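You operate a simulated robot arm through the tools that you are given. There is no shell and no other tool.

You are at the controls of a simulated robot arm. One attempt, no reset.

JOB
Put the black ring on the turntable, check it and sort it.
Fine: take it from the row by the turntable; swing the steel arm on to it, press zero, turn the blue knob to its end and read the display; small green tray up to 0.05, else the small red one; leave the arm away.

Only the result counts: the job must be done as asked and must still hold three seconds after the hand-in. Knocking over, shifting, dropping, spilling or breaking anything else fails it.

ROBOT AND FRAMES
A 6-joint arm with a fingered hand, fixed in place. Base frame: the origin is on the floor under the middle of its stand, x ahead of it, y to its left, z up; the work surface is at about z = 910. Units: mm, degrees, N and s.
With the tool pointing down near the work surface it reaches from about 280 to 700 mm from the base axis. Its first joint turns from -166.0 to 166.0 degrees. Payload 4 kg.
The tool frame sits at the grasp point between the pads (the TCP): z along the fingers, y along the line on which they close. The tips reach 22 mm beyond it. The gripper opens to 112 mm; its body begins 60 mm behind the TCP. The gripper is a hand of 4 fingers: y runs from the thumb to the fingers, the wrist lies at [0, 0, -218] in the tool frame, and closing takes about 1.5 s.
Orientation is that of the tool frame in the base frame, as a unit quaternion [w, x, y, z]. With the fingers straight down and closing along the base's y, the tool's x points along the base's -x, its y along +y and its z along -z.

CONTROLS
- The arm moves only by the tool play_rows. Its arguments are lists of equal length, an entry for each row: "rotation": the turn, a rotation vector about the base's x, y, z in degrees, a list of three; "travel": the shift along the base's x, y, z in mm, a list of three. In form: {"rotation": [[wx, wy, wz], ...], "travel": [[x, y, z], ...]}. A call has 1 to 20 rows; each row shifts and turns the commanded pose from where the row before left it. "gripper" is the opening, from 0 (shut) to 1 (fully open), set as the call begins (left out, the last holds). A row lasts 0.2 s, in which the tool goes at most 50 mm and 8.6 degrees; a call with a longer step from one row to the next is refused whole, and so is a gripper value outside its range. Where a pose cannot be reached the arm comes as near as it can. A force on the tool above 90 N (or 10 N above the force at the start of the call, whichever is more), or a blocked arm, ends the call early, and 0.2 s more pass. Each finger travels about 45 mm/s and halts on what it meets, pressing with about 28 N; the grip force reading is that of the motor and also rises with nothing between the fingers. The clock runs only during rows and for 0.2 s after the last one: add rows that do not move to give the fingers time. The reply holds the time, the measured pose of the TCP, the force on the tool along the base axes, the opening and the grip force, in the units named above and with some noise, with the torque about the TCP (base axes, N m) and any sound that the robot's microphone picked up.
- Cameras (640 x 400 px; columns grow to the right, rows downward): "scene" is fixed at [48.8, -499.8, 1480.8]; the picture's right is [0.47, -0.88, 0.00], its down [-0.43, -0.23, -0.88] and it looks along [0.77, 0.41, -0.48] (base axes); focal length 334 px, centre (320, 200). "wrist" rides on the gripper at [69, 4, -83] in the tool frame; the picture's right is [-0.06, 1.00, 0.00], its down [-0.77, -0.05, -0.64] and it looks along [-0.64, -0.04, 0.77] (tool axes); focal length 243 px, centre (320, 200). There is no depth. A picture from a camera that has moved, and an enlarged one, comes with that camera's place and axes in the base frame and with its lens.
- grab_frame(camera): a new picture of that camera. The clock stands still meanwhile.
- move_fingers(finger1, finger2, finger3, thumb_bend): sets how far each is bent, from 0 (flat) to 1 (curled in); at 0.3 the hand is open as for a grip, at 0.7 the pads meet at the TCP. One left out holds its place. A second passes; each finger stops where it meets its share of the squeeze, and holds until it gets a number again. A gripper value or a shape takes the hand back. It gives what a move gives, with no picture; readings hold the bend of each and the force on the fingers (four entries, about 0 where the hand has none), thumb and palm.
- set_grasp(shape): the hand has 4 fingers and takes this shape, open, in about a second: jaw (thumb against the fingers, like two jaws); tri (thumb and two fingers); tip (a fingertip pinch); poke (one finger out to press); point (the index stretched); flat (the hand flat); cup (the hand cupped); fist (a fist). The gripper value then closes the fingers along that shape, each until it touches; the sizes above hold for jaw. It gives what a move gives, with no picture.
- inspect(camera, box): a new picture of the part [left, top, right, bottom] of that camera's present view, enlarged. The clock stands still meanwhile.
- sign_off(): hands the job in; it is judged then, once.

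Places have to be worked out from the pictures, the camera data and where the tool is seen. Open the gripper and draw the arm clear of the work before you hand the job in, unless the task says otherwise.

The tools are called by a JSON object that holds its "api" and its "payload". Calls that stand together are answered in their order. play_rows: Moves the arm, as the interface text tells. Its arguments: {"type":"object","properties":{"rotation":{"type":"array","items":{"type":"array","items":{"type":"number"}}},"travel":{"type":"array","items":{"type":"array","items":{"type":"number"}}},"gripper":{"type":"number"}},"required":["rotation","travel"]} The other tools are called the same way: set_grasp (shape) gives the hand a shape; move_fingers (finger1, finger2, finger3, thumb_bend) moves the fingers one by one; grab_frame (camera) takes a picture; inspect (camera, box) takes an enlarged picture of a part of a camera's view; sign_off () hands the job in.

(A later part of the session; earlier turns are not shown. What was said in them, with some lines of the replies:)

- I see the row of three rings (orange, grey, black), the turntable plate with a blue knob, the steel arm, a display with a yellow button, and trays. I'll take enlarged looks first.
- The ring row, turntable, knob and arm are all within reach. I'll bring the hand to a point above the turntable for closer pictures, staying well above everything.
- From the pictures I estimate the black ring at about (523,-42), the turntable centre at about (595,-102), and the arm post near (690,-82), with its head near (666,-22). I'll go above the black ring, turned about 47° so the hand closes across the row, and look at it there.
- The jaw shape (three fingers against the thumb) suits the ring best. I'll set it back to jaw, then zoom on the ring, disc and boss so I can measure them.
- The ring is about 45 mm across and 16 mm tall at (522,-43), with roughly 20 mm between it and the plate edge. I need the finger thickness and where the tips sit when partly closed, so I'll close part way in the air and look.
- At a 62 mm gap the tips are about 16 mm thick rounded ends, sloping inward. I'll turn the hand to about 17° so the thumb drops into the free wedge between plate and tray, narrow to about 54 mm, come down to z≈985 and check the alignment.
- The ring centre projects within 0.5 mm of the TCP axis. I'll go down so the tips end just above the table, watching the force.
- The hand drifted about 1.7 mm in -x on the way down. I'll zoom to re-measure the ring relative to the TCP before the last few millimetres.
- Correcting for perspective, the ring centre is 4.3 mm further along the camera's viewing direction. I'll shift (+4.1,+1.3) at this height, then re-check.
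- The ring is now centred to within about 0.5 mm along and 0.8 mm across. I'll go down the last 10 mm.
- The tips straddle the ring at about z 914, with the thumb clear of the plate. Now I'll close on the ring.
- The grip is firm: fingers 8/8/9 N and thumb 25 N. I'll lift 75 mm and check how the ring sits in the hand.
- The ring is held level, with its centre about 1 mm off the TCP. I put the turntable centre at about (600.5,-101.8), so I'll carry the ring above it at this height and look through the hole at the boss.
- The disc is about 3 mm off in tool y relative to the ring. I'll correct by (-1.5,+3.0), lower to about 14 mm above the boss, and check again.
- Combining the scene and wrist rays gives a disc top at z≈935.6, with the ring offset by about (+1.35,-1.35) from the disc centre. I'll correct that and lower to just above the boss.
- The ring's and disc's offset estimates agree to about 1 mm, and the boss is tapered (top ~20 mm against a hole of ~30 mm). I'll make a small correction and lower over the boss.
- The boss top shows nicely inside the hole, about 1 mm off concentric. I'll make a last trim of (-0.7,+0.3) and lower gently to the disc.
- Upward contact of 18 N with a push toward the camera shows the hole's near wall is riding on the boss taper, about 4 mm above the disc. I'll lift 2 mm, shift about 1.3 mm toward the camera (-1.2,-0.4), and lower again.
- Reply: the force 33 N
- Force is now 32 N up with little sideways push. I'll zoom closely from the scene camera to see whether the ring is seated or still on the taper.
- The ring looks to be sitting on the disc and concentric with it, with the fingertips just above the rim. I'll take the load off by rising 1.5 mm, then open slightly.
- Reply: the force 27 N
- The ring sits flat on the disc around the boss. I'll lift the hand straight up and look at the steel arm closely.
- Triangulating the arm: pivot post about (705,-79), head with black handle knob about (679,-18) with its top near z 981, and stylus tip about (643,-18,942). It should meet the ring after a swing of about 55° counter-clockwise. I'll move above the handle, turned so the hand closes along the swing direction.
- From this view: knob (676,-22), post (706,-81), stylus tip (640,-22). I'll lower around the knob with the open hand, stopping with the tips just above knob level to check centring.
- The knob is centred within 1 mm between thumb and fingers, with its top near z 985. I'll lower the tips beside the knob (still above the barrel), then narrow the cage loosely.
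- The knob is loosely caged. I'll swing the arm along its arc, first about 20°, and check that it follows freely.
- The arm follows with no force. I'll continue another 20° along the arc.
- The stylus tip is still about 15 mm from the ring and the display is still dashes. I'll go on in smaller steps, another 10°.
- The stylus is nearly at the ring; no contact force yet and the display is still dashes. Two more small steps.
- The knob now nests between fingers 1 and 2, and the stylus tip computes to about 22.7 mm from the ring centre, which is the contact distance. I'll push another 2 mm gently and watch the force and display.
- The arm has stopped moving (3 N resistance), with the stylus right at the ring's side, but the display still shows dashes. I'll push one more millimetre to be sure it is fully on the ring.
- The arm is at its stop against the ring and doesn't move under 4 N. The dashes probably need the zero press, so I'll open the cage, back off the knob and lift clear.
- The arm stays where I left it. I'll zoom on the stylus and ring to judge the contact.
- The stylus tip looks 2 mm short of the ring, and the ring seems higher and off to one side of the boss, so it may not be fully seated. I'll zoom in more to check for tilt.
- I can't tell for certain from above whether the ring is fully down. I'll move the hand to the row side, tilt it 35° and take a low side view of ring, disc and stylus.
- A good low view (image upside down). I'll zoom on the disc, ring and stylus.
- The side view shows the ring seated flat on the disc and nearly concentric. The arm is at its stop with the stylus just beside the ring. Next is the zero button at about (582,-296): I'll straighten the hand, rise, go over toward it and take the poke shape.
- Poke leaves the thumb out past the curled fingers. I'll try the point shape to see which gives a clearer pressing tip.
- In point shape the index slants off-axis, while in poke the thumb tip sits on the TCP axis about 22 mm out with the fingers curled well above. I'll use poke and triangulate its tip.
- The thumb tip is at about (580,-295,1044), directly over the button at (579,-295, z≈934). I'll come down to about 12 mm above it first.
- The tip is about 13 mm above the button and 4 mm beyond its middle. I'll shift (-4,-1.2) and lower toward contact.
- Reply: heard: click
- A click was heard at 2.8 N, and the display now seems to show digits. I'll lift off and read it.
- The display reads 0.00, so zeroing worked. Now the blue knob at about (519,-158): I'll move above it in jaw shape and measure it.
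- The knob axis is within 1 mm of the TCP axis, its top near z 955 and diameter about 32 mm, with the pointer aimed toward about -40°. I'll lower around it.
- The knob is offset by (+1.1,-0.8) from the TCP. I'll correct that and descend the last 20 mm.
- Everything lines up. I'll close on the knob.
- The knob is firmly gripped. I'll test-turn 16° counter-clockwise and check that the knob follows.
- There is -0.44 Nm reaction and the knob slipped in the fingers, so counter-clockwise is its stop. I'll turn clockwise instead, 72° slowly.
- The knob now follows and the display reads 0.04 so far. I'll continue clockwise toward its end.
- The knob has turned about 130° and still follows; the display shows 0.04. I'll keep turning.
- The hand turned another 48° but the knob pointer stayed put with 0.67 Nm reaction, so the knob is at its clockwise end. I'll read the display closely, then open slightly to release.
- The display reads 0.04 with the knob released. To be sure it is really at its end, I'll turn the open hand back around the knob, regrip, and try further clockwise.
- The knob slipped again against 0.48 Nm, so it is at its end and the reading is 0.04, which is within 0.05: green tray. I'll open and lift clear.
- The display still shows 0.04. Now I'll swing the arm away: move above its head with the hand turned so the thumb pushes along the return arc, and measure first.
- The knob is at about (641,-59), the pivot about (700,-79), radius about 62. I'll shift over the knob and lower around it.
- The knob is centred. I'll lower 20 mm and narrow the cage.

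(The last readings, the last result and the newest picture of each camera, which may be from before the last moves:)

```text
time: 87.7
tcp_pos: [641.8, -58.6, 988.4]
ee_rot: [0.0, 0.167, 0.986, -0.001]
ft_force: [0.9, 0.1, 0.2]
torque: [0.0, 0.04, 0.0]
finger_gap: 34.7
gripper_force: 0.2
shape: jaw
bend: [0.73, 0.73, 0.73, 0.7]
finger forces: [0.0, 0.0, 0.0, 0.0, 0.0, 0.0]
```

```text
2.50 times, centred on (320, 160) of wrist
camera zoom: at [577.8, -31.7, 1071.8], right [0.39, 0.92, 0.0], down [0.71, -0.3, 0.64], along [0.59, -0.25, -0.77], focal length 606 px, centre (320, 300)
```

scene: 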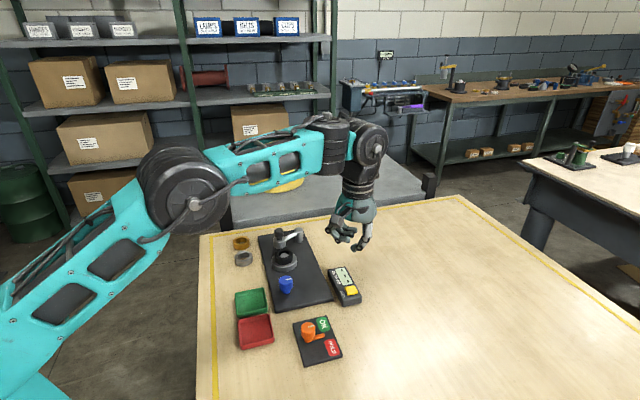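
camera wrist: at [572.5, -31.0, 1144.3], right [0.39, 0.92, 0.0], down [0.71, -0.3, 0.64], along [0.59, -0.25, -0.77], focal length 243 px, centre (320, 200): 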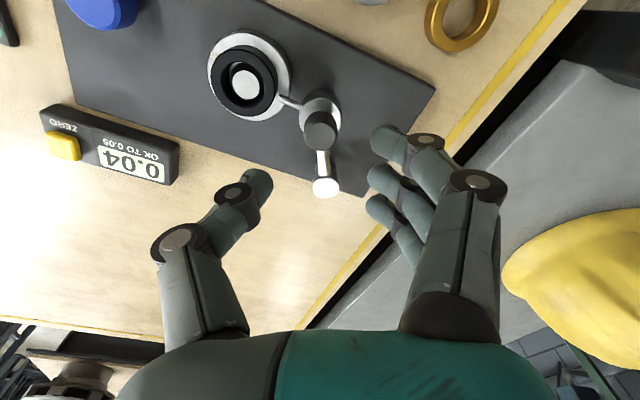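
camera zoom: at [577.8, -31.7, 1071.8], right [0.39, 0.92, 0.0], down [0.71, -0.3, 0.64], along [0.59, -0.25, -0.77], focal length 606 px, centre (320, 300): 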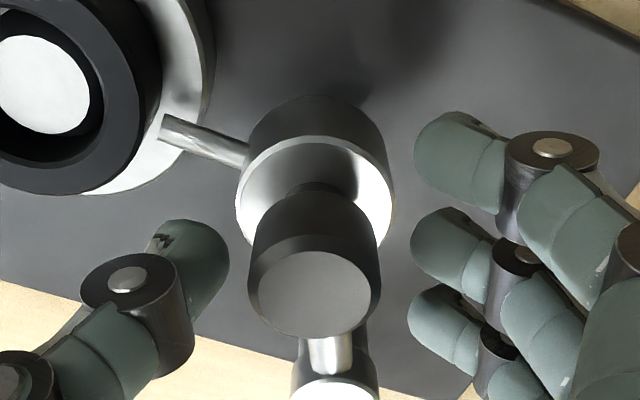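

The cage is well placed. I'll swing back along the arc with matching rotation, first 20°.

{"api": "play_rows", "payload": {"rotation": [[0, 0, -5], [0, 0, -5], [0, 0, -5], [0, 0, -5], [0, 0, 0]], "travel": [[1.9, 5.0, 0], [2.4, 4.9, 0], [2.7, 4.6, 0], [3.2, 4.4, 0], [0, 0, 0]]}}

{"api": "grab_frame", "payload": {"camera": "wrist"}}

{"api": "inspect", "payload": {"camera": "scene", "box": [250, 205, 330, 275]}}

```text
time: 88.9
tcp_pos: [652.9, -42.5, 988.8]
ee_rot: [0.0, 0.336, 0.942, -0.001]
ft_force: [0.3, -0.1, 0.3]
torque: [-0.03, -0.01, 0.01]
finger_gap: 34.9
gripper_force: 0.0
shape: jaw
bend: [0.73, 0.73, 0.73, 0.7]
finger forces: [0.0, 0.0, 0.1, 0.1, 0.1, 0.0]
```

```text
taken
camera wrist: at [601.4, 6.6, 1072.3], right [0.68, 0.73, 0.0], down [0.56, -0.52, 0.64], along [0.47, -0.44, -0.77], focal length 243 px, centre (320, 200)
```

wrist: 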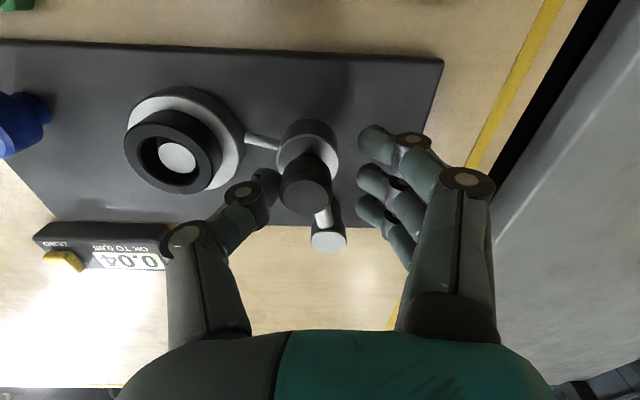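

```text
5.71 times, centred on (290, 240) of scene
camera zoom: at [48.8, -499.8, 1480.8], right [0.47, -0.88, 0.0], down [-0.43, -0.23, -0.88], along [0.77, 0.41, -0.48], focal length 1910 px, centre (491, -29)
```

zoom: 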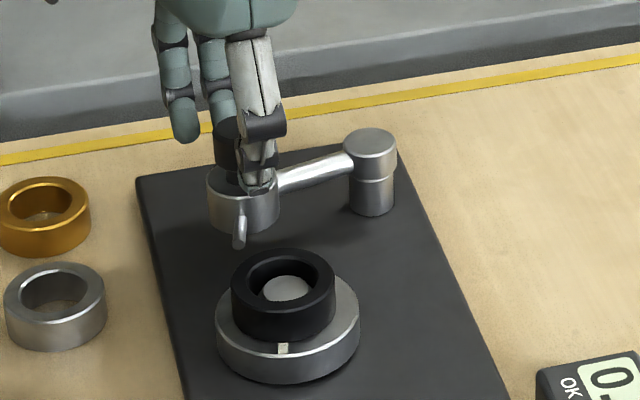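

The arm follows the thumb freely. I'll go another 20°.

{"api": "play_rows", "payload": {"rotation": [[0, 0, -5], [0, 0, -5], [0, 0, -5], [0, 0, -5], [0, 0, 0]], "travel": [[3.5, 4.1, 0], [3.9, 3.7, 0], [4.2, 3.4, 0], [4.4, 3.0, 0], [0, 0, 0]]}}

{"api": "grab_frame", "payload": {"camera": "wrist"}}

{"api": "inspect", "payload": {"camera": "scene", "box": [250, 205, 330, 275]}}

```text
time: 90.1
tcp_pos: [667.7, -26.7, 988.9]
ee_rot: [0.0, 0.495, 0.869, -0.001]
ft_force: [-0.2, 0.2, -0.3]
torque: [0.02, -0.02, 0.01]
finger_gap: 35.1
gripper_force: 0.1
shape: jaw
bend: [0.73, 0.73, 0.73, 0.7]
finger forces: [0.1, 0.1, 0.1, 0.0, 0.2, 0.0]
```

```text
taken
camera wrist: at [636.7, 36.2, 1071.2], right [0.89, 0.46, 0.0], down [0.35, -0.68, 0.64], along [0.29, -0.57, -0.77], focal length 243 px, centre (320, 200)
```

wrist: 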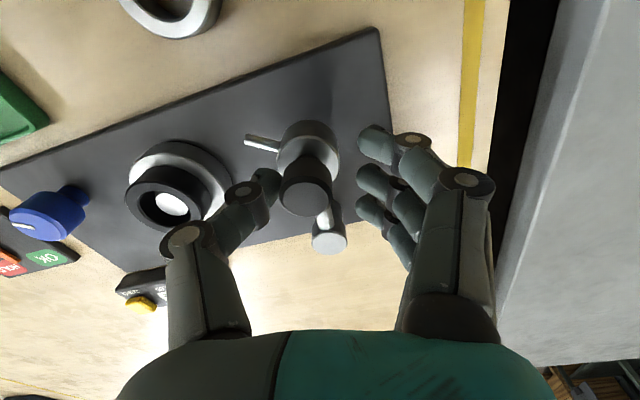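

```text
5.71 times, centred on (290, 240) of scene
camera zoom: at [48.8, -499.8, 1480.8], right [0.47, -0.88, 0.0], down [-0.43, -0.23, -0.88], along [0.77, 0.41, -0.48], focal length 1910 px, centre (491, -29)
```

zoom: 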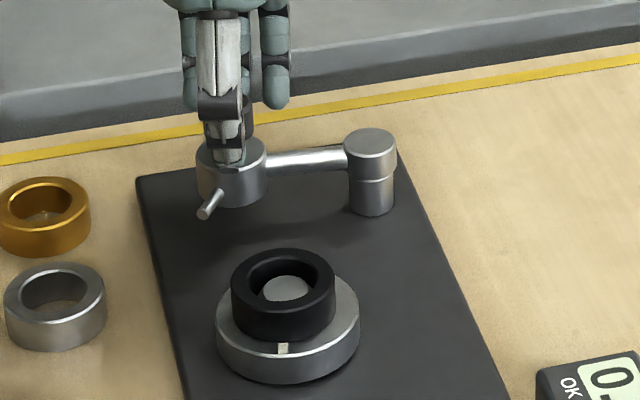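

Nearly back. I'll do the last 10° in smaller steps, watching the force at its rest stop.

{"api": "play_rows", "payload": {"rotation": [[0, 0, -3], [0, 0, -3], [0, 0, -3], [0, 0, -2], [0, 0, 0]], "travel": [[2.6, 1.5, 0], [2.8, 1.4, 0], [2.8, 1.3, 0], [1.6, 0.6, 0], [0, 0, 0]]}}

{"api": "grab_frame", "payload": {"camera": "wrist"}}

{"api": "inspect", "payload": {"camera": "scene", "box": [250, 205, 330, 275]}}

```text
time: 91.3
tcp_pos: [677.8, -21.8, 988.2]
ee_rot: [-0.001, 0.575, 0.818, -0.001]
ft_force: [-0.7, 0.1, -0.1]
torque: [-0.01, -0.02, -0.01]
finger_gap: 35.0
gripper_force: 0.0
shape: jaw
bend: [0.73, 0.73, 0.73, 0.7]
finger forces: [0.1, 0.0, 0.0, 0.0, 0.1, 0.0]
```

```text
taken
camera wrist: at [658.6, 45.9, 1071.7], right [0.96, 0.28, 0.0], down [0.21, -0.74, 0.64], along [0.18, -0.62, -0.77], focal length 243 px, centre (320, 200)
```

wrist: 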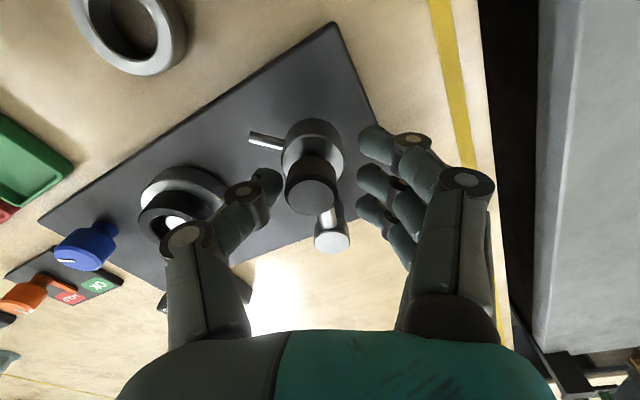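

```text
5.71 times, centred on (290, 240) of scene
camera zoom: at [48.8, -499.8, 1480.8], right [0.47, -0.88, 0.0], down [-0.43, -0.23, -0.88], along [0.77, 0.41, -0.48], focal length 1910 px, centre (491, -29)
```

zoom: 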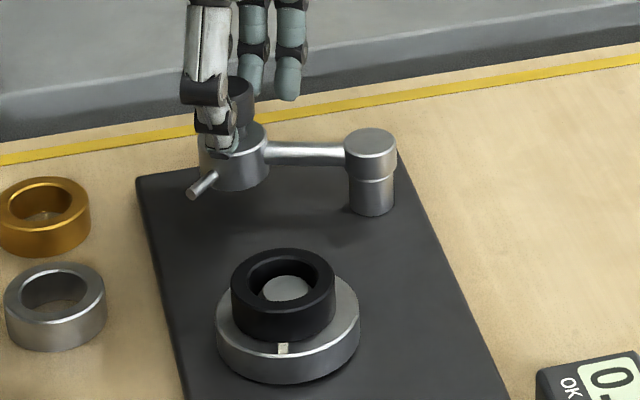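

The arm is back at essentially its original place. I'll nudge it 2 mm more to make sure, then open and lift away.

{"api": "play_rows", "payload": {"rotation": [[0, 0, 0], [0, 0, 0], [0, 0, 0]], "travel": [[1.0, 0.4, 0], [1.0, 0.4, 0], [0, 0, 0]]}}

{"api": "play_rows", "payload": {"rotation": [[0, 0, 0], [0, 0, 0], [0, 0, 0], [0, 0, 0], [0, 0, 0]], "travel": [[0, 0, 0], [0, 0, 0], [0, 0, 0], [0, 0, 0], [0, 0, 0]], "gripper": 0.55}}

{"api": "play_rows", "payload": {"rotation": [[0, 0, 0], [0, 0, 0], [0, 0, 0], [0, 0, 0], [0, 0, 0], [0, 0, 0]], "travel": [[0, 0, 6], [0, 0, 12], [0, 0, 18], [0, 0, 20], [0, 0, 18], [0, 0, 0]]}}

{"api": "inspect", "payload": {"camera": "scene", "box": [250, 205, 330, 275]}}

```text
time: 92.1
tcp_pos: [677.9, -21.5, 990.7]
ee_rot: [0.0, 0.575, 0.818, -0.001]
ft_force: [-0.2, -0.3, -0.5]
torque: [-0.01, -0.01, 0.0]
finger_gap: 35.4
gripper_force: 0.1
shape: jaw
bend: [0.73, 0.73, 0.73, 0.7]
finger forces: [0.1, 0.0, 0.1, 0.0, 0.0, 0.0]
```

```text
time: 93.3
tcp_pos: [680.0, -21.0, 989.4]
ee_rot: [-0.001, 0.575, 0.818, -0.001]
ft_force: [-0.2, -0.3, 0.5]
torque: [0.0, -0.01, 0.0]
finger_gap: 60.9
gripper_force: 0.0
shape: jaw
bend: [0.72, 0.72, 0.72, 0.7]
finger forces: [0.1, 0.1, 0.0, 0.1, 0.0, 0.0]
```

```text
time: 94.7
tcp_pos: [679.5, -19.3, 1062.1]
ee_rot: [0.0, 0.575, 0.818, 0.0]
ft_force: [-0.2, -0.4, -0.4]
torque: [-0.01, -0.02, 0.01]
finger_gap: 60.7
gripper_force: 0.0
shape: jaw
bend: [0.72, 0.72, 0.72, 0.7]
finger forces: [0.0, 0.1, 0.0, 0.0, 0.0, 0.1]
```

```text
5.71 times, centred on (290, 240) of scene
camera zoom: at [48.8, -499.8, 1480.8], right [0.47, -0.88, 0.0], down [-0.43, -0.23, -0.88], along [0.77, 0.41, -0.48], focal length 1910 px, centre (491, -29)
```

zoom: 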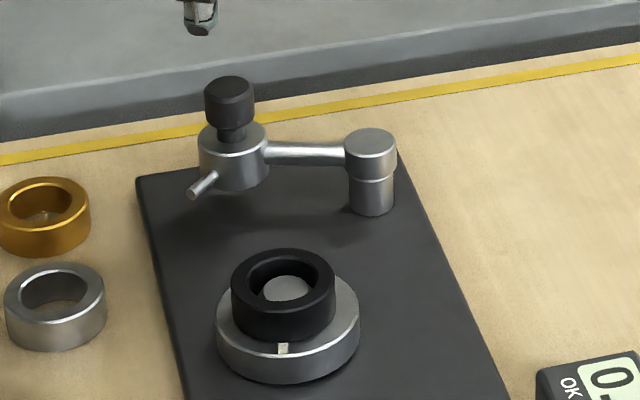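

The arm is exactly back where it started. Now I'll move above the turntable to fetch the ring, turning the hand to its default orientation.

{"api": "play_rows", "payload": {"rotation": [[0, 0, 7.8], [0, 0, 7.8], [0, 0, 7.8], [0, 0, 7.8], [0, 0, 7.8], [0, 0, 7.8], [0, 0, 7.8], [0, 0, 7.8], [0, 0, 7.8], [0, 0, 0]], "travel": [[-9, -9.2, 0], [-9, -9.2, 0], [-9, -9.2, 0], [-9, -9.2, 0], [-9, -9.2, 0], [-9, -9.2, 0], [-9, -9.2, 0], [-9, -9.2, 0], [-9, -9.2, 0], [0, 0, 0]], "gripper": 0.55}}

{"api": "grab_frame", "payload": {"camera": "wrist"}}

{"api": "inspect", "payload": {"camera": "wrist", "box": [240, 50, 400, 170]}}

```text
time: 96.9
tcp_pos: [598.5, -106.1, 1063.9]
ee_rot: [0.0, -0.001, 1.0, -0.001]
ft_force: [0.4, 0.1, 0.2]
torque: [-0.06, -0.04, -0.03]
finger_gap: 60.9
gripper_force: 0.1
shape: jaw
bend: [0.72, 0.72, 0.72, 0.7]
finger forces: [0.0, 0.1, 0.0, 0.0, 0.0, 0.1]
```

```text
taken
camera wrist: at [529.2, -100.8, 1146.4], right [0.06, 1.0, 0.0], down [0.77, -0.05, 0.64], along [0.64, -0.04, -0.77], focal length 243 px, centre (320, 200)
```

wrist: 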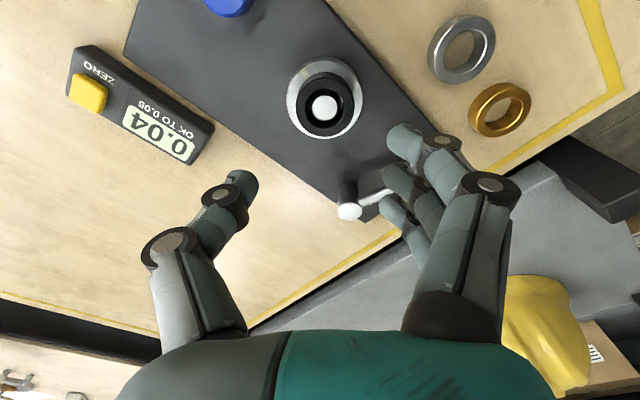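

```text
3.33 times, centred on (320, 110) of wrist
camera zoom: at [529.2, -100.8, 1146.4], right [0.06, 1.0, 0.0], down [0.77, -0.05, 0.64], along [0.64, -0.04, -0.77], focal length 809 px, centre (320, 500)
```

zoom: 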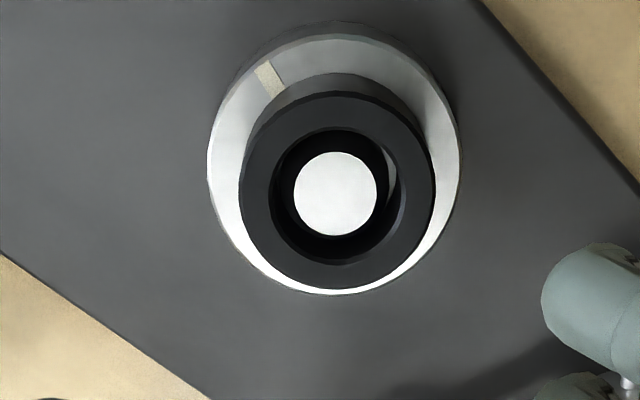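

The ring is at about (597,-101) with its top near z 952. I'll shift (-1.2,+4.1) and lower to z≈990 to re-check.

{"api": "play_rows", "payload": {"rotation": [[0, 0, 0], [0, 0, 0], [0, 0, 0], [0, 0, 0], [0, 0, 0], [0, 0, 0], [0, 0, 0]], "travel": [[-0.6, 2.1, -10], [-0.6, 2.0, -12], [0, 0, -14], [0, 0, -14], [0, 0, -12], [0, 0, -8], [0, 0, 0]], "gripper": 0.53}}

{"api": "inspect", "payload": {"camera": "wrist", "box": [220, 90, 420, 230]}}

```text
time: 98.5
tcp_pos: [596.4, -99.2, 993.1]
ee_rot: [0.0, 0.001, 1.0, -0.001]
ft_force: [-0.4, -0.7, 0.2]
torque: [0.0, -0.02, 0.0]
finger_gap: 60.2
gripper_force: 0.2
shape: jaw
bend: [0.72, 0.72, 0.72, 0.7]
finger forces: [0.0, 0.1, 0.0, 0.0, 0.0, 0.0]
```

```text
2.86 times, centred on (320, 160) of wrist
camera zoom: at [527.2, -94.4, 1075.4], right [0.06, 1.0, 0.0], down [0.77, -0.05, 0.64], along [0.64, -0.04, -0.77], focal length 693 px, centre (320, 314)
```

zoom: 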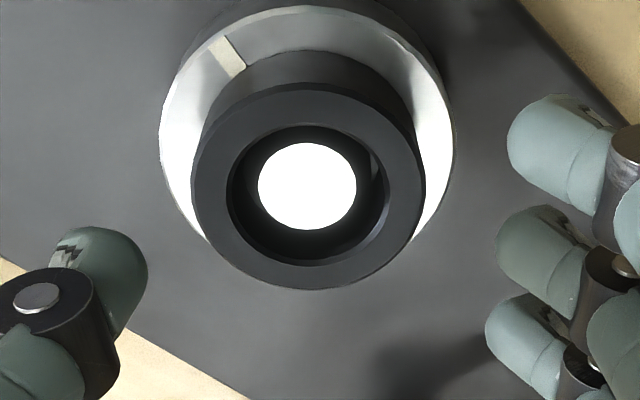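

The ring is at TCP+(2.2,-2.6). I'll correct and lower to the grasp height used at placement (TCP ≈ 965).

{"api": "play_rows", "payload": {"rotation": [[0, 0, 0], [0, 0, 0], [0, 0, 0], [0, 0, 0], [0, 0, 0]], "travel": [[2.1, -2.5, 0], [0, 0, -8], [0, 0, -6], [0, 0, -4], [0, 0, 0]], "gripper": 0.5}}

{"api": "inspect", "payload": {"camera": "wrist", "box": [220, 90, 420, 230]}}

```text
time: 99.7
tcp_pos: [599.5, -103.8, 975.0]
ee_rot: [0.001, 0.0, 1.0, 0.0]
ft_force: [0.7, 1.1, 0.4]
torque: [-0.02, 0.01, 0.0]
finger_gap: 56.8
gripper_force: 0.1
shape: jaw
bend: [0.72, 0.72, 0.72, 0.7]
finger forces: [0.0, 0.0, 0.0, 0.0, 0.0, 0.1]
```

```text
2.86 times, centred on (320, 160) of wrist
camera zoom: at [530.0, -98.1, 1057.7], right [0.06, 1.0, 0.0], down [0.77, -0.05, 0.64], along [0.64, -0.04, -0.77], focal length 693 px, centre (320, 314)
```

zoom: 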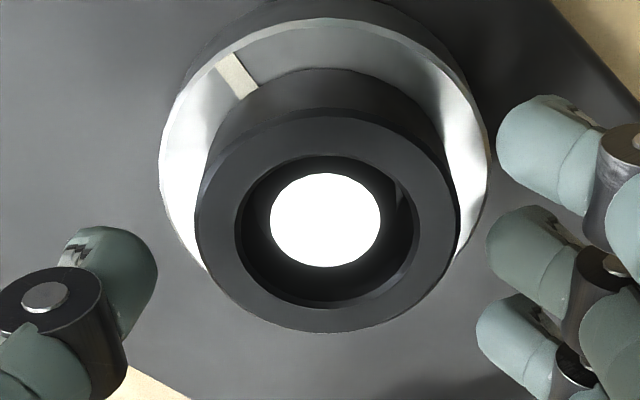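

Nearly centred (1.3 mm across). I'll trim and lower the last 10 mm.

{"api": "play_rows", "payload": {"rotation": [[0, 0, 0], [0, 0, 0], [0, 0, 0], [0, 0, 0], [0, 0, 0]], "travel": [[0, 1.2, -3], [0, 0, -3], [0, 0, -2.5], [0, 0, -2], [0, 0, 0]]}}

{"api": "inspect", "payload": {"camera": "scene", "box": [265, 235, 315, 275]}}

{"api": "inspect", "payload": {"camera": "wrist", "box": [220, 90, 420, 230]}}

```text
time: 100.9
tcp_pos: [598.7, -102.7, 966.1]
ee_rot: [0.0, 0.0, 1.0, -0.001]
ft_force: [0.1, 0.4, 0.2]
torque: [0.03, -0.03, 0.0]
finger_gap: 56.9
gripper_force: 0.0
shape: jaw
bend: [0.72, 0.72, 0.72, 0.7]
finger forces: [0.0, 0.0, 0.1, 0.0, 0.1, 0.0]
```

```text
10.00 times, centred on (290, 255) of scene
camera zoom: at [48.8, -499.8, 1480.8], right [0.47, -0.88, 0.0], down [-0.43, -0.23, -0.88], along [0.77, 0.41, -0.48], focal length 3342 px, centre (620, -350)
```

zoom: 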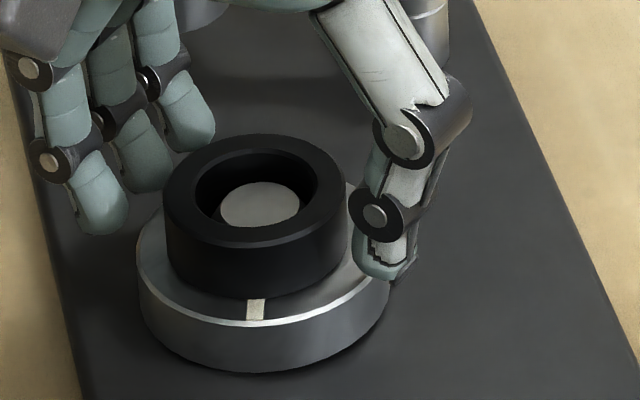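

```text
2.86 times, centred on (320, 160) of wrist
camera zoom: at [529.7, -96.3, 1047.5], right [0.06, 1.0, 0.0], down [0.77, -0.05, 0.64], along [0.64, -0.04, -0.77], focal length 693 px, centre (320, 314)
```

zoom: 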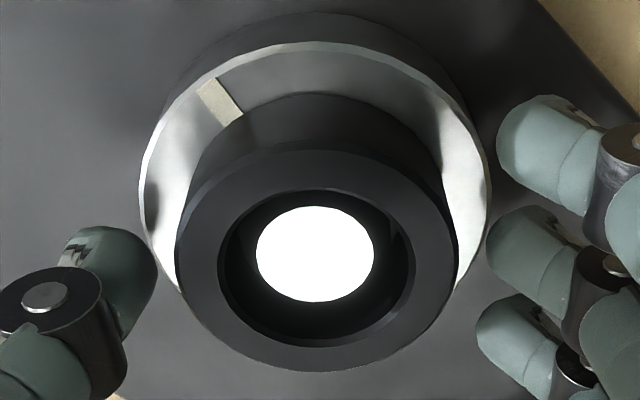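

The fingers straddle the ring just above the disc. I'll close on the ring.

{"api": "play_rows", "payload": {"rotation": [[0, 0, 0], [0, 0, 0], [0, 0, 0], [0, 0, 0], [0, 0, 0], [0, 0, 0], [0, 0, 0]], "travel": [[0, 0, 0], [0, 0, 0], [0, 0, 0], [0, 0, 0], [0, 0, 0], [0, 0, 0], [0, 0, 0]], "gripper": 0.22}}

{"api": "inspect", "payload": {"camera": "scene", "box": [265, 235, 315, 275]}}

{"api": "inspect", "payload": {"camera": "wrist", "box": [220, 90, 420, 230]}}

```text
time: 102.5
tcp_pos: [599.3, -101.3, 964.5]
ee_rot: [0.0, 0.0, 1.0, -0.001]
ft_force: [0.0, 1.2, -0.6]
torque: [0.02, -0.02, 0.04]
finger_gap: 33.6
gripper_force: 28.2
shape: jaw
bend: [0.73, 0.74, 0.73, 0.7]
finger forces: [9.8, 8.1, 7.3, 0.1, 25.3, 0.0]
```

```text
10.00 times, centred on (290, 255) of scene
camera zoom: at [48.8, -499.8, 1480.8], right [0.47, -0.88, 0.0], down [-0.43, -0.23, -0.88], along [0.77, 0.41, -0.48], focal length 3342 px, centre (620, -350)
```

zoom: 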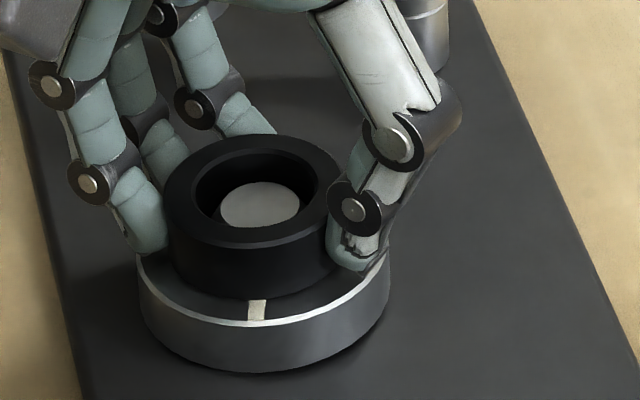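

```text
2.86 times, centred on (320, 160) of wrist
camera zoom: at [529.8, -96.3, 1047.5], right [0.06, 1.0, 0.0], down [0.77, -0.05, 0.64], along [0.64, -0.04, -0.77], focal length 693 px, centre (320, 314)
```

zoom: 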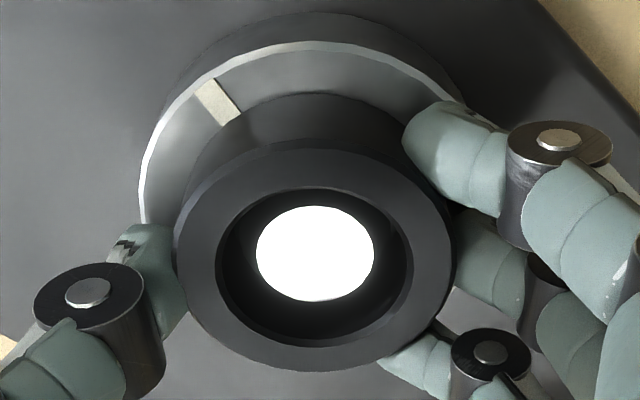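

Good grip: thumb 25 N, fingers 8–10 N. I'll lift the ring straight up off the boss.

{"api": "play_rows", "payload": {"rotation": [[0, 0, 0], [0, 0, 0], [0, 0, 0], [0, 0, 0], [0, 0, 0], [0, 0, 0], [0, 0, 0], [0, 0, 0], [0, 0, 0]], "travel": [[0, 0, 3], [0, 0, 5], [0, 0, 8], [0, 0, 12], [0, 0, 15], [0, 0, 15], [0, 0, 15], [0, 0, 7], [0, 0, 0]]}}

{"api": "grab_frame", "payload": {"camera": "wrist"}}

{"api": "inspect", "payload": {"camera": "scene", "box": [220, 210, 330, 310]}}

```text
time: 104.5
tcp_pos: [598.6, -100.0, 1043.1]
ee_rot: [0.0, 0.0, 1.0, -0.001]
ft_force: [-0.2, 0.3, -1.4]
torque: [-0.01, 0.0, -0.03]
finger_gap: 33.8
gripper_force: 28.1
shape: jaw
bend: [0.73, 0.74, 0.73, 0.7]
finger forces: [9.9, 8.1, 7.5, 0.0, 25.2, 0.1]
```

```text
taken
camera wrist: at [529.9, -94.4, 1126.2], right [0.06, 1.0, 0.0], down [0.77, -0.05, 0.64], along [0.64, -0.04, -0.77], focal length 243 px, centre (320, 200)
```

wrist: 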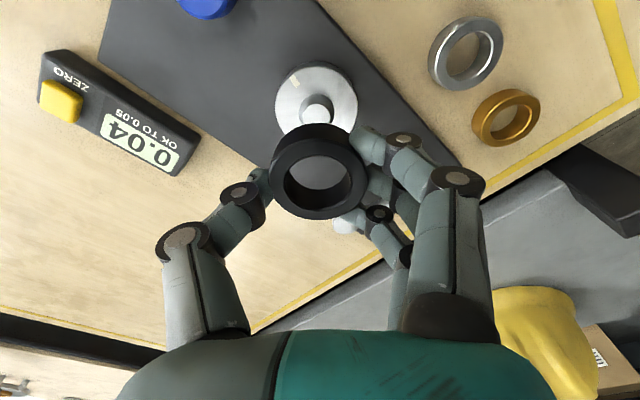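

```text
4.00 times, centred on (275, 260) of scene
camera zoom: at [48.8, -499.8, 1480.8], right [0.47, -0.88, 0.0], down [-0.43, -0.23, -0.88], along [0.77, 0.41, -0.48], focal length 1337 px, centre (500, -40)
```

zoom: 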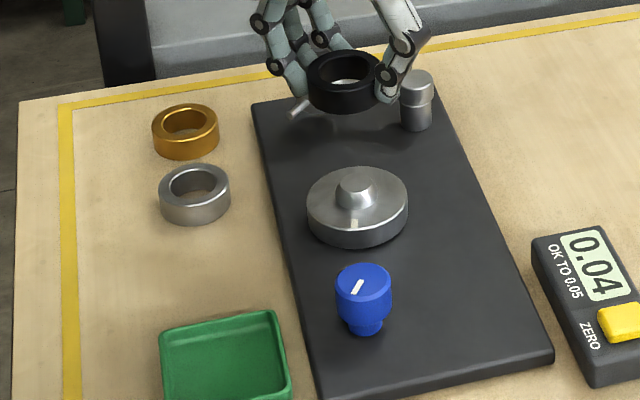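

The ring is up and clear, and everything else is undisturbed. I'll carry it at this height to above the green tray, near (455,-103), and look.

{"api": "play_rows", "payload": {"rotation": [[0, 0, 0], [0, 0, 0], [0, 0, 0], [0, 0, 0], [0, 0, 0], [0, 0, 0], [0, 0, 0], [0, 0, 0], [0, 0, 0], [0, 0, 0], [0, 0, 0]], "travel": [[-14.3, -0.3, 0], [-14.3, -0.3, 0], [-14.3, -0.3, 0], [-14.3, -0.3, 0], [-14.3, -0.3, 0], [-14.3, -0.3, 0], [-14.3, -0.3, 0], [-14.3, -0.3, 0], [-14.3, -0.3, 0], [-14.3, -0.3, 0], [0, 0, 0]]}}

{"api": "grab_frame", "payload": {"camera": "wrist"}}

{"api": "inspect", "payload": {"camera": "scene", "box": [210, 240, 320, 360]}}

```text
time: 106.9
tcp_pos: [454.6, -104.9, 1044.5]
ee_rot: [0.0, -0.001, 1.0, -0.001]
ft_force: [-0.1, -1.2, -0.2]
torque: [0.0, 0.0, 0.0]
finger_gap: 33.6
gripper_force: 28.5
shape: jaw
bend: [0.73, 0.74, 0.73, 0.7]
finger forces: [10.1, 8.2, 8.1, 0.0, 25.1, 0.0]
```

```text
taken
camera wrist: at [386.1, -99.7, 1126.9], right [0.06, 1.0, 0.0], down [0.77, -0.05, 0.64], along [0.64, -0.04, -0.77], focal length 243 px, centre (320, 200)
```

wrist: 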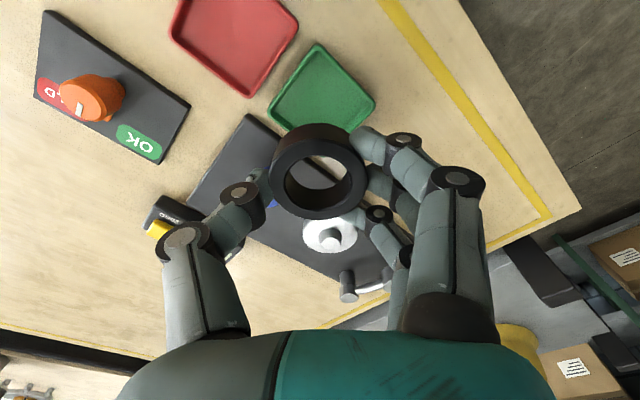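

```text
3.33 times, centred on (265, 300) of scene
camera zoom: at [48.8, -499.8, 1480.8], right [0.47, -0.88, 0.0], down [-0.43, -0.23, -0.88], along [0.77, 0.41, -0.48], focal length 1114 px, centre (503, -133)
```

zoom: 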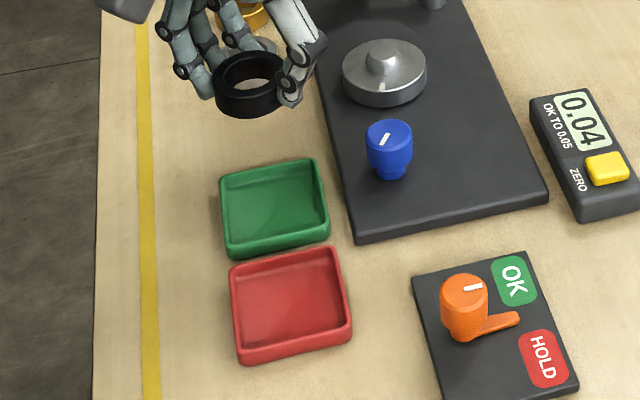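

The green tray centre comes out near (452.5,-102.3), with its rim about z 923. I'll shift (-3,+2.5) and lower until the tips are about 12 mm above the rim, then check.

{"api": "play_rows", "payload": {"rotation": [[0, 0, 0], [0, 0, 0], [0, 0, 0], [0, 0, 0], [0, 0, 0], [0, 0, 0], [0, 0, 0], [0, 0, 0]], "travel": [[-1.5, 1.3, -12], [-1.5, 1.2, -14], [0, 0, -14], [0, 0, -14], [0, 0, -12], [0, 0, -10], [0, 0, -6], [0, 0, 0]]}}

{"api": "grab_frame", "payload": {"camera": "wrist"}}

{"api": "inspect", "payload": {"camera": "scene", "box": [220, 260, 300, 350]}}

```text
time: 108.7
tcp_pos: [453.4, -101.1, 962.4]
ee_rot: [0.0, 0.0, 1.0, -0.001]
ft_force: [0.2, -0.1, -1.4]
torque: [-0.03, 0.02, 0.0]
finger_gap: 33.6
gripper_force: 28.4
shape: jaw
bend: [0.73, 0.74, 0.73, 0.7]
finger forces: [10.2, 8.2, 8.3, 0.1, 25.2, 0.1]
```

```text
taken
camera wrist: at [383.9, -96.9, 1045.2], right [0.06, 1.0, 0.0], down [0.77, -0.05, 0.64], along [0.64, -0.04, -0.77], focal length 243 px, centre (320, 200)
```

wrist: 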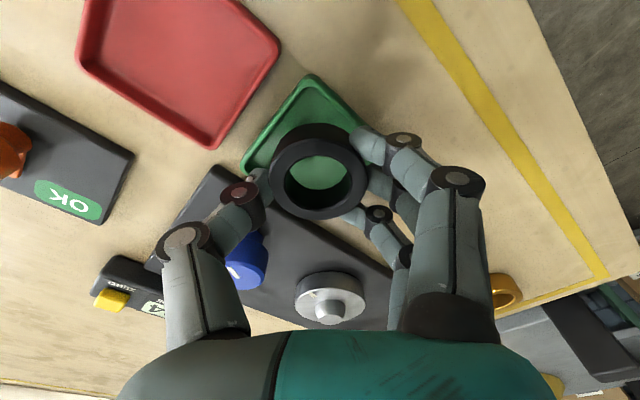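

```text
4.44 times, centred on (260, 305) of scene
camera zoom: at [48.8, -499.8, 1480.8], right [0.47, -0.88, 0.0], down [-0.43, -0.23, -0.88], along [0.77, 0.41, -0.48], focal length 1485 px, centre (587, -267)
```

zoom: 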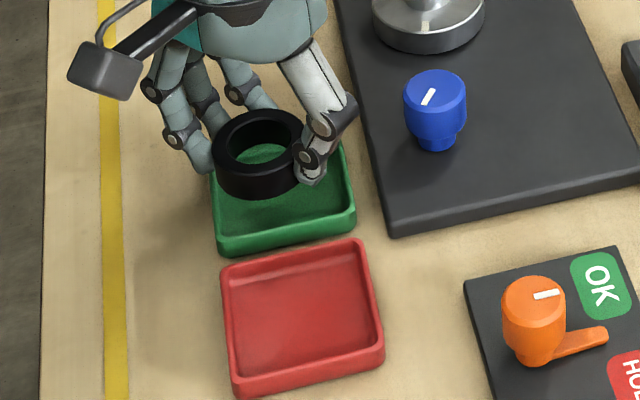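

The scene and wrist estimates of the tray centre differ by a few millimetres, so I'll zoom both before lowering further.

{"api": "inspect", "payload": {"camera": "scene", "box": [230, 275, 290, 320]}}

{"api": "inspect", "payload": {"camera": "wrist", "box": [220, 60, 400, 230]}}

```text
8.89 times, centred on (260, 298) of scene
camera zoom: at [48.8, -499.8, 1480.8], right [0.47, -0.88, 0.0], down [-0.43, -0.23, -0.88], along [0.77, 0.41, -0.48], focal length 2971 px, centre (853, -667)
```

zoom: 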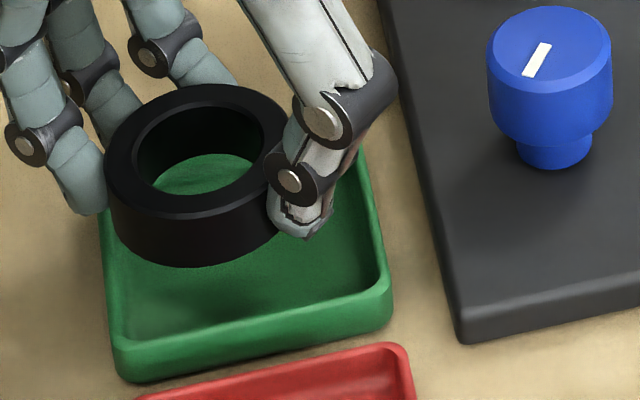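

```text
2.35 times, centred on (310, 145) of wrist
camera zoom: at [383.9, -96.9, 1045.2], right [0.06, 1.0, 0.0], down [0.77, -0.05, 0.64], along [0.64, -0.04, -0.77], focal length 571 px, centre (344, 329)
```

zoom: 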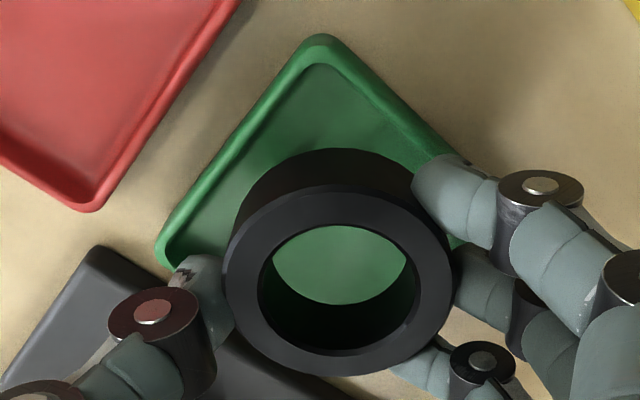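

Fitting the tray's edges puts its centre at about (457.5,-105.3), which agrees with the scene view. I'll shift (+4.2,-3.3) and lower so the tips are just above the rim.

{"api": "play_rows", "payload": {"rotation": [[0, 0, 0], [0, 0, 0], [0, 0, 0], [0, 0, 0], [0, 0, 0], [0, 0, 0]], "travel": [[2.1, -1.7, 0], [2.1, -1.6, 0], [0, 0, -5], [0, 0, -4], [0, 0, -3], [0, 0, 0]]}}

{"api": "inspect", "payload": {"camera": "scene", "box": [230, 275, 290, 320]}}

{"api": "inspect", "payload": {"camera": "wrist", "box": [220, 60, 400, 230]}}

```text
time: 110.1
tcp_pos: [457.6, -106.7, 950.8]
ee_rot: [0.001, 0.0, 1.0, -0.001]
ft_force: [-0.6, 0.1, -1.1]
torque: [-0.03, 0.01, 0.01]
finger_gap: 33.4
gripper_force: 27.7
shape: jaw
bend: [0.73, 0.74, 0.73, 0.7]
finger forces: [10.4, 8.2, 8.5, 0.0, 25.2, 0.0]
```

```text
8.89 times, centred on (260, 298) of scene
camera zoom: at [48.8, -499.8, 1480.8], right [0.47, -0.88, 0.0], down [-0.43, -0.23, -0.88], along [0.77, 0.41, -0.48], focal length 2971 px, centre (853, -667)
```

zoom: 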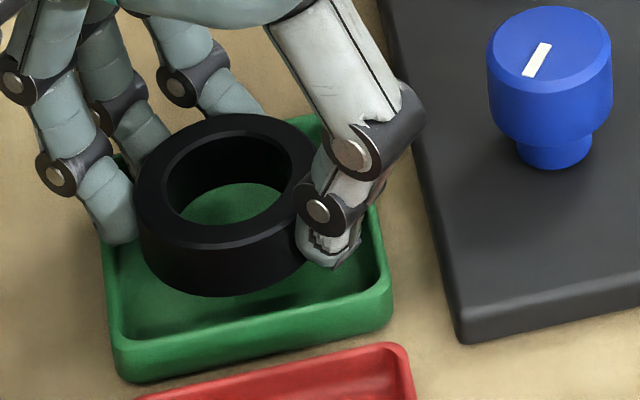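

```text
2.35 times, centred on (310, 145) of wrist
camera zoom: at [388.0, -100.9, 1033.5], right [0.06, 1.0, 0.0], down [0.77, -0.05, 0.64], along [0.64, -0.04, -0.77], focal length 571 px, centre (344, 329)
```

zoom: 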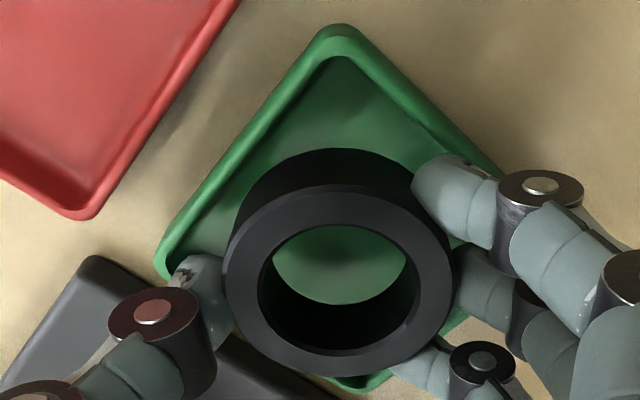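

The ring is now nested within the rim outline, about 3 mm off centre in -y. I'll shift +2.5 mm in y and lower 1 mm more, then release it.

{"api": "play_rows", "payload": {"rotation": [[0, 0, 0], [0, 0, 0], [0, 0, 0]], "travel": [[0, 2.5, 0], [0, 0, -1], [0, 0, 0]]}}

{"api": "inspect", "payload": {"camera": "wrist", "box": [220, 60, 400, 230]}}

```text
time: 110.9
tcp_pos: [456.6, -102.6, 950.4]
ee_rot: [0.0, 0.0, 1.0, 0.0]
ft_force: [0.7, 0.5, -1.0]
torque: [-0.03, -0.01, 0.02]
finger_gap: 33.4
gripper_force: 27.7
shape: jaw
bend: [0.73, 0.74, 0.73, 0.7]
finger forces: [10.3, 8.2, 8.5, 0.0, 25.2, 0.0]
```

```text
2.35 times, centred on (310, 145) of wrist
camera zoom: at [387.7, -98.4, 1032.8], right [0.06, 1.0, 0.0], down [0.77, -0.05, 0.64], along [0.64, -0.04, -0.77], focal length 571 px, centre (344, 329)
```

zoom: 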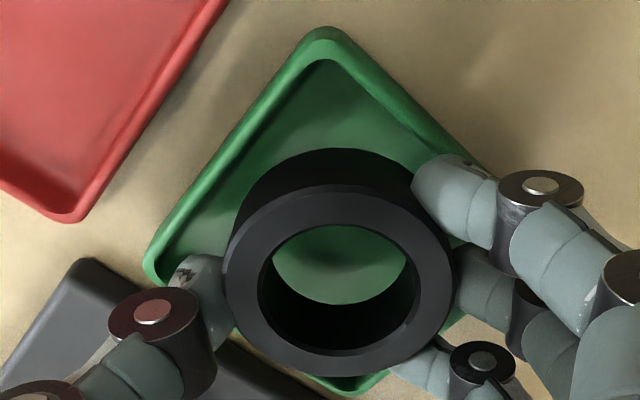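

Centred over the tray with no contact force. I'll open the fingers to set the ring down.

{"api": "play_rows", "payload": {"rotation": [[0, 0, 0], [0, 0, 0], [0, 0, 0], [0, 0, 0], [0, 0, 0]], "travel": [[0, 0, 0], [0, 0, 0], [0, 0, 0], [0, 0, 0], [0, 0, 0]], "gripper": 0.52}}

{"api": "inspect", "payload": {"camera": "wrist", "box": [220, 60, 400, 230]}}

{"api": "inspect", "payload": {"camera": "scene", "box": [230, 275, 290, 320]}}

```text
time: 112.1
tcp_pos: [457.1, -104.1, 951.2]
ee_rot: [0.0, 0.001, 1.0, -0.001]
ft_force: [-0.2, -0.6, 0.7]
torque: [-0.01, 0.02, -0.02]
finger_gap: 57.3
gripper_force: 0.0
shape: jaw
bend: [0.72, 0.72, 0.72, 0.7]
finger forces: [0.1, 0.0, 0.0, 0.1, 0.0, 0.0]
```

```text
2.35 times, centred on (310, 145) of wrist
camera zoom: at [387.8, -98.4, 1032.9], right [0.06, 1.0, 0.0], down [0.77, -0.05, 0.64], along [0.64, -0.04, -0.77], focal length 571 px, centre (344, 329)
```

zoom: 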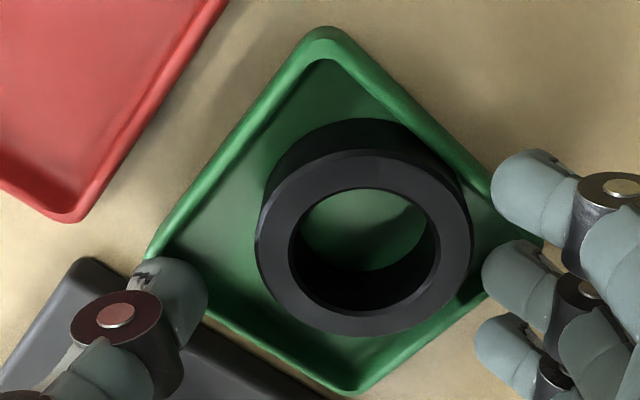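

```text
8.89 times, centred on (260, 298) of scene
camera zoom: at [48.8, -499.8, 1480.8], right [0.47, -0.88, 0.0], down [-0.43, -0.23, -0.88], along [0.77, 0.41, -0.48], focal length 2971 px, centre (853, -667)
```

zoom: 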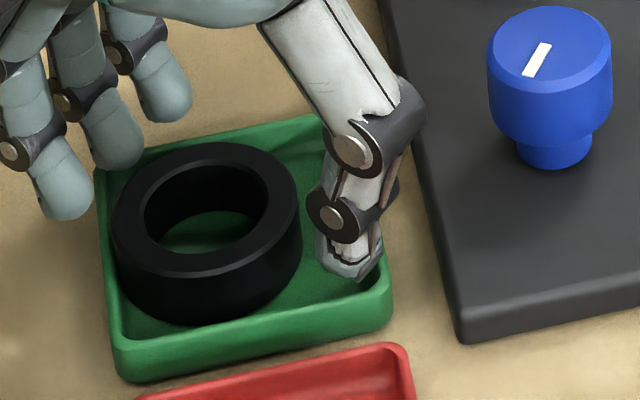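

The ring has dropped into the green tray. I'll raise the hand straight up and check that it lies flat.

{"api": "play_rows", "payload": {"rotation": [[0, 0, 0], [0, 0, 0], [0, 0, 0], [0, 0, 0], [0, 0, 0], [0, 0, 0], [0, 0, 0]], "travel": [[0, 0, 5], [0, 0, 12], [0, 0, 18], [0, 0, 22], [0, 0, 25], [0, 0, 25], [0, 0, 0]]}}

{"api": "inspect", "payload": {"camera": "wrist", "box": [240, 20, 400, 180]}}

{"api": "inspect", "payload": {"camera": "scene", "box": [230, 275, 290, 320]}}

```text
time: 113.7
tcp_pos: [456.3, -102.0, 1055.4]
ee_rot: [0.001, 0.0, 1.0, 0.0]
ft_force: [0.4, -0.3, 0.1]
torque: [-0.01, -0.03, 0.03]
finger_gap: 57.8
gripper_force: 0.0
shape: jaw
bend: [0.72, 0.72, 0.72, 0.7]
finger forces: [0.0, 0.0, 0.0, 0.0, 0.0, 0.1]
```

```text
2.50 times, centred on (320, 100) of wrist
camera zoom: at [388.0, -96.6, 1139.5], right [0.06, 1.0, 0.0], down [0.77, -0.05, 0.64], along [0.64, -0.04, -0.77], focal length 606 px, centre (320, 450)
```

zoom: 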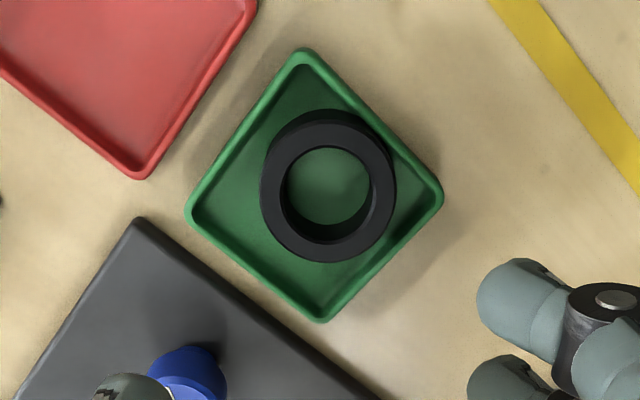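

```text
8.89 times, centred on (260, 298) of scene
camera zoom: at [48.8, -499.8, 1480.8], right [0.47, -0.88, 0.0], down [-0.43, -0.23, -0.88], along [0.77, 0.41, -0.48], focal length 2971 px, centre (853, -667)
```

zoom: 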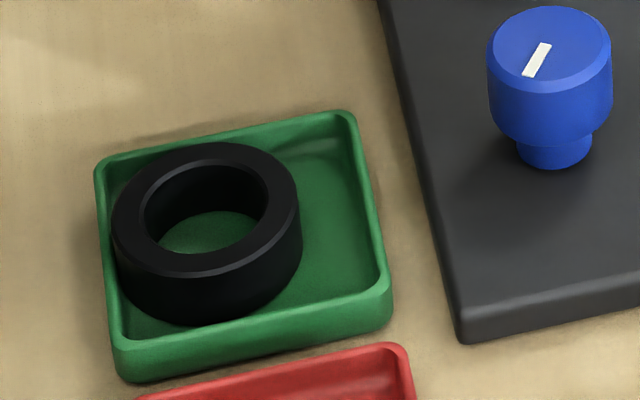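

The ring lies flat inside the green tray. I'll open the hand fully, draw the arm up and back clear of the work, and take a final overall look.

{"api": "play_rows", "payload": {"rotation": [[0, 0, 0], [0, 0, 0], [0, 0, 0], [0, 0, 0], [0, 0, 0], [0, 0, 0], [0, 0, 0], [0, 0, 0], [0, 0, 0], [0, 0, 0]], "travel": [[0, 0, 20], [0, 0, 25], [-5, -5, 25], [-10, -8, 25], [-15, -10, 25], [-15, -12, 25], [-15, -12, 20], [-15, -12, 20], [-10, -10, 15], [0, 0, 0]], "gripper": 1.0}}

{"api": "grab_frame", "payload": {"camera": "scene"}}

{"api": "inspect", "payload": {"camera": "scene", "box": [220, 210, 380, 310]}}

{"api": "inspect", "payload": {"camera": "scene", "box": [220, 280, 380, 380]}}

```text
time: 115.9
tcp_pos: [373.3, -173.5, 1256.0]
ee_rot: [0.0, 0.0, 1.0, -0.001]
ft_force: [-0.3, 0.5, 1.0]
torque: [0.0, 0.01, 0.01]
finger_gap: 112.0
gripper_force: 0.1
shape: jaw
bend: [0.3, 0.3, 0.3, 0.3]
finger forces: [0.1, 0.0, 0.0, 0.0, 0.0, 0.0]
```

```text
taken
```

scene: 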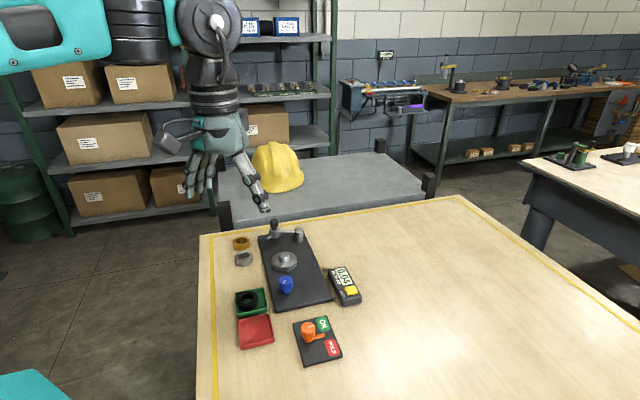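

```text
4.00 times, centred on (300, 260) of scene
camera zoom: at [48.8, -499.8, 1480.8], right [0.47, -0.88, 0.0], down [-0.43, -0.23, -0.88], along [0.77, 0.41, -0.48], focal length 1337 px, centre (400, -40)
```

zoom: 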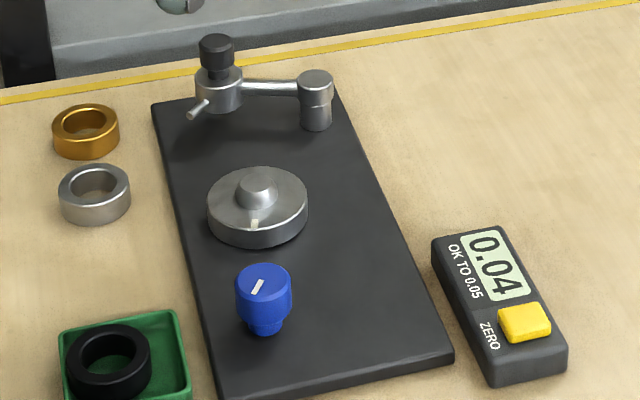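

```text
4.00 times, centred on (300, 330) of scene
camera zoom: at [48.8, -499.8, 1480.8], right [0.47, -0.88, 0.0], down [-0.43, -0.23, -0.88], along [0.77, 0.41, -0.48], focal length 1337 px, centre (400, -320)
```

zoom: 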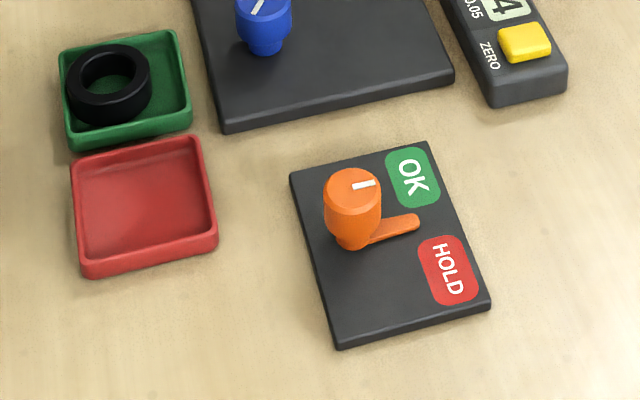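

The final view shows the black ring in the green tray (reading 0.04, within 0.05) and the steel arm back away. The other rings, trays and lever haven't moved, and the hand is open and clear. I'm handing the job in.

{"api": "sign_off", "payload": {}}

```text
The job is handed in.
```

I checked the black ring on the turntable. It read 0.04, which is within the 0.05 limit, so it is now lying flat in the small green tray.

- **Measurement:** With the steel arm swung on to the ring, I pressed zero (a click was heard and the display went to 0.00) and turned the blue knob clockwise to its end. I gripped the knob again and tried to turn it further. It did not move, and the display stayed at 0.04.
- **Stylus contact:** When the steel arm reached its stop, the stylus still looked about 2 mm short of the ring. The display stayed on dashes until I pressed zero, and then the reading changed as the ring turned. I took the reading as good, but I could not see the stylus touch the ring.
- **How it was left:** The steel arm is back where it started and the hand is open and clear of the work. In the last picture the other rings, the red tray and the OK/HOLD lever are where they were.
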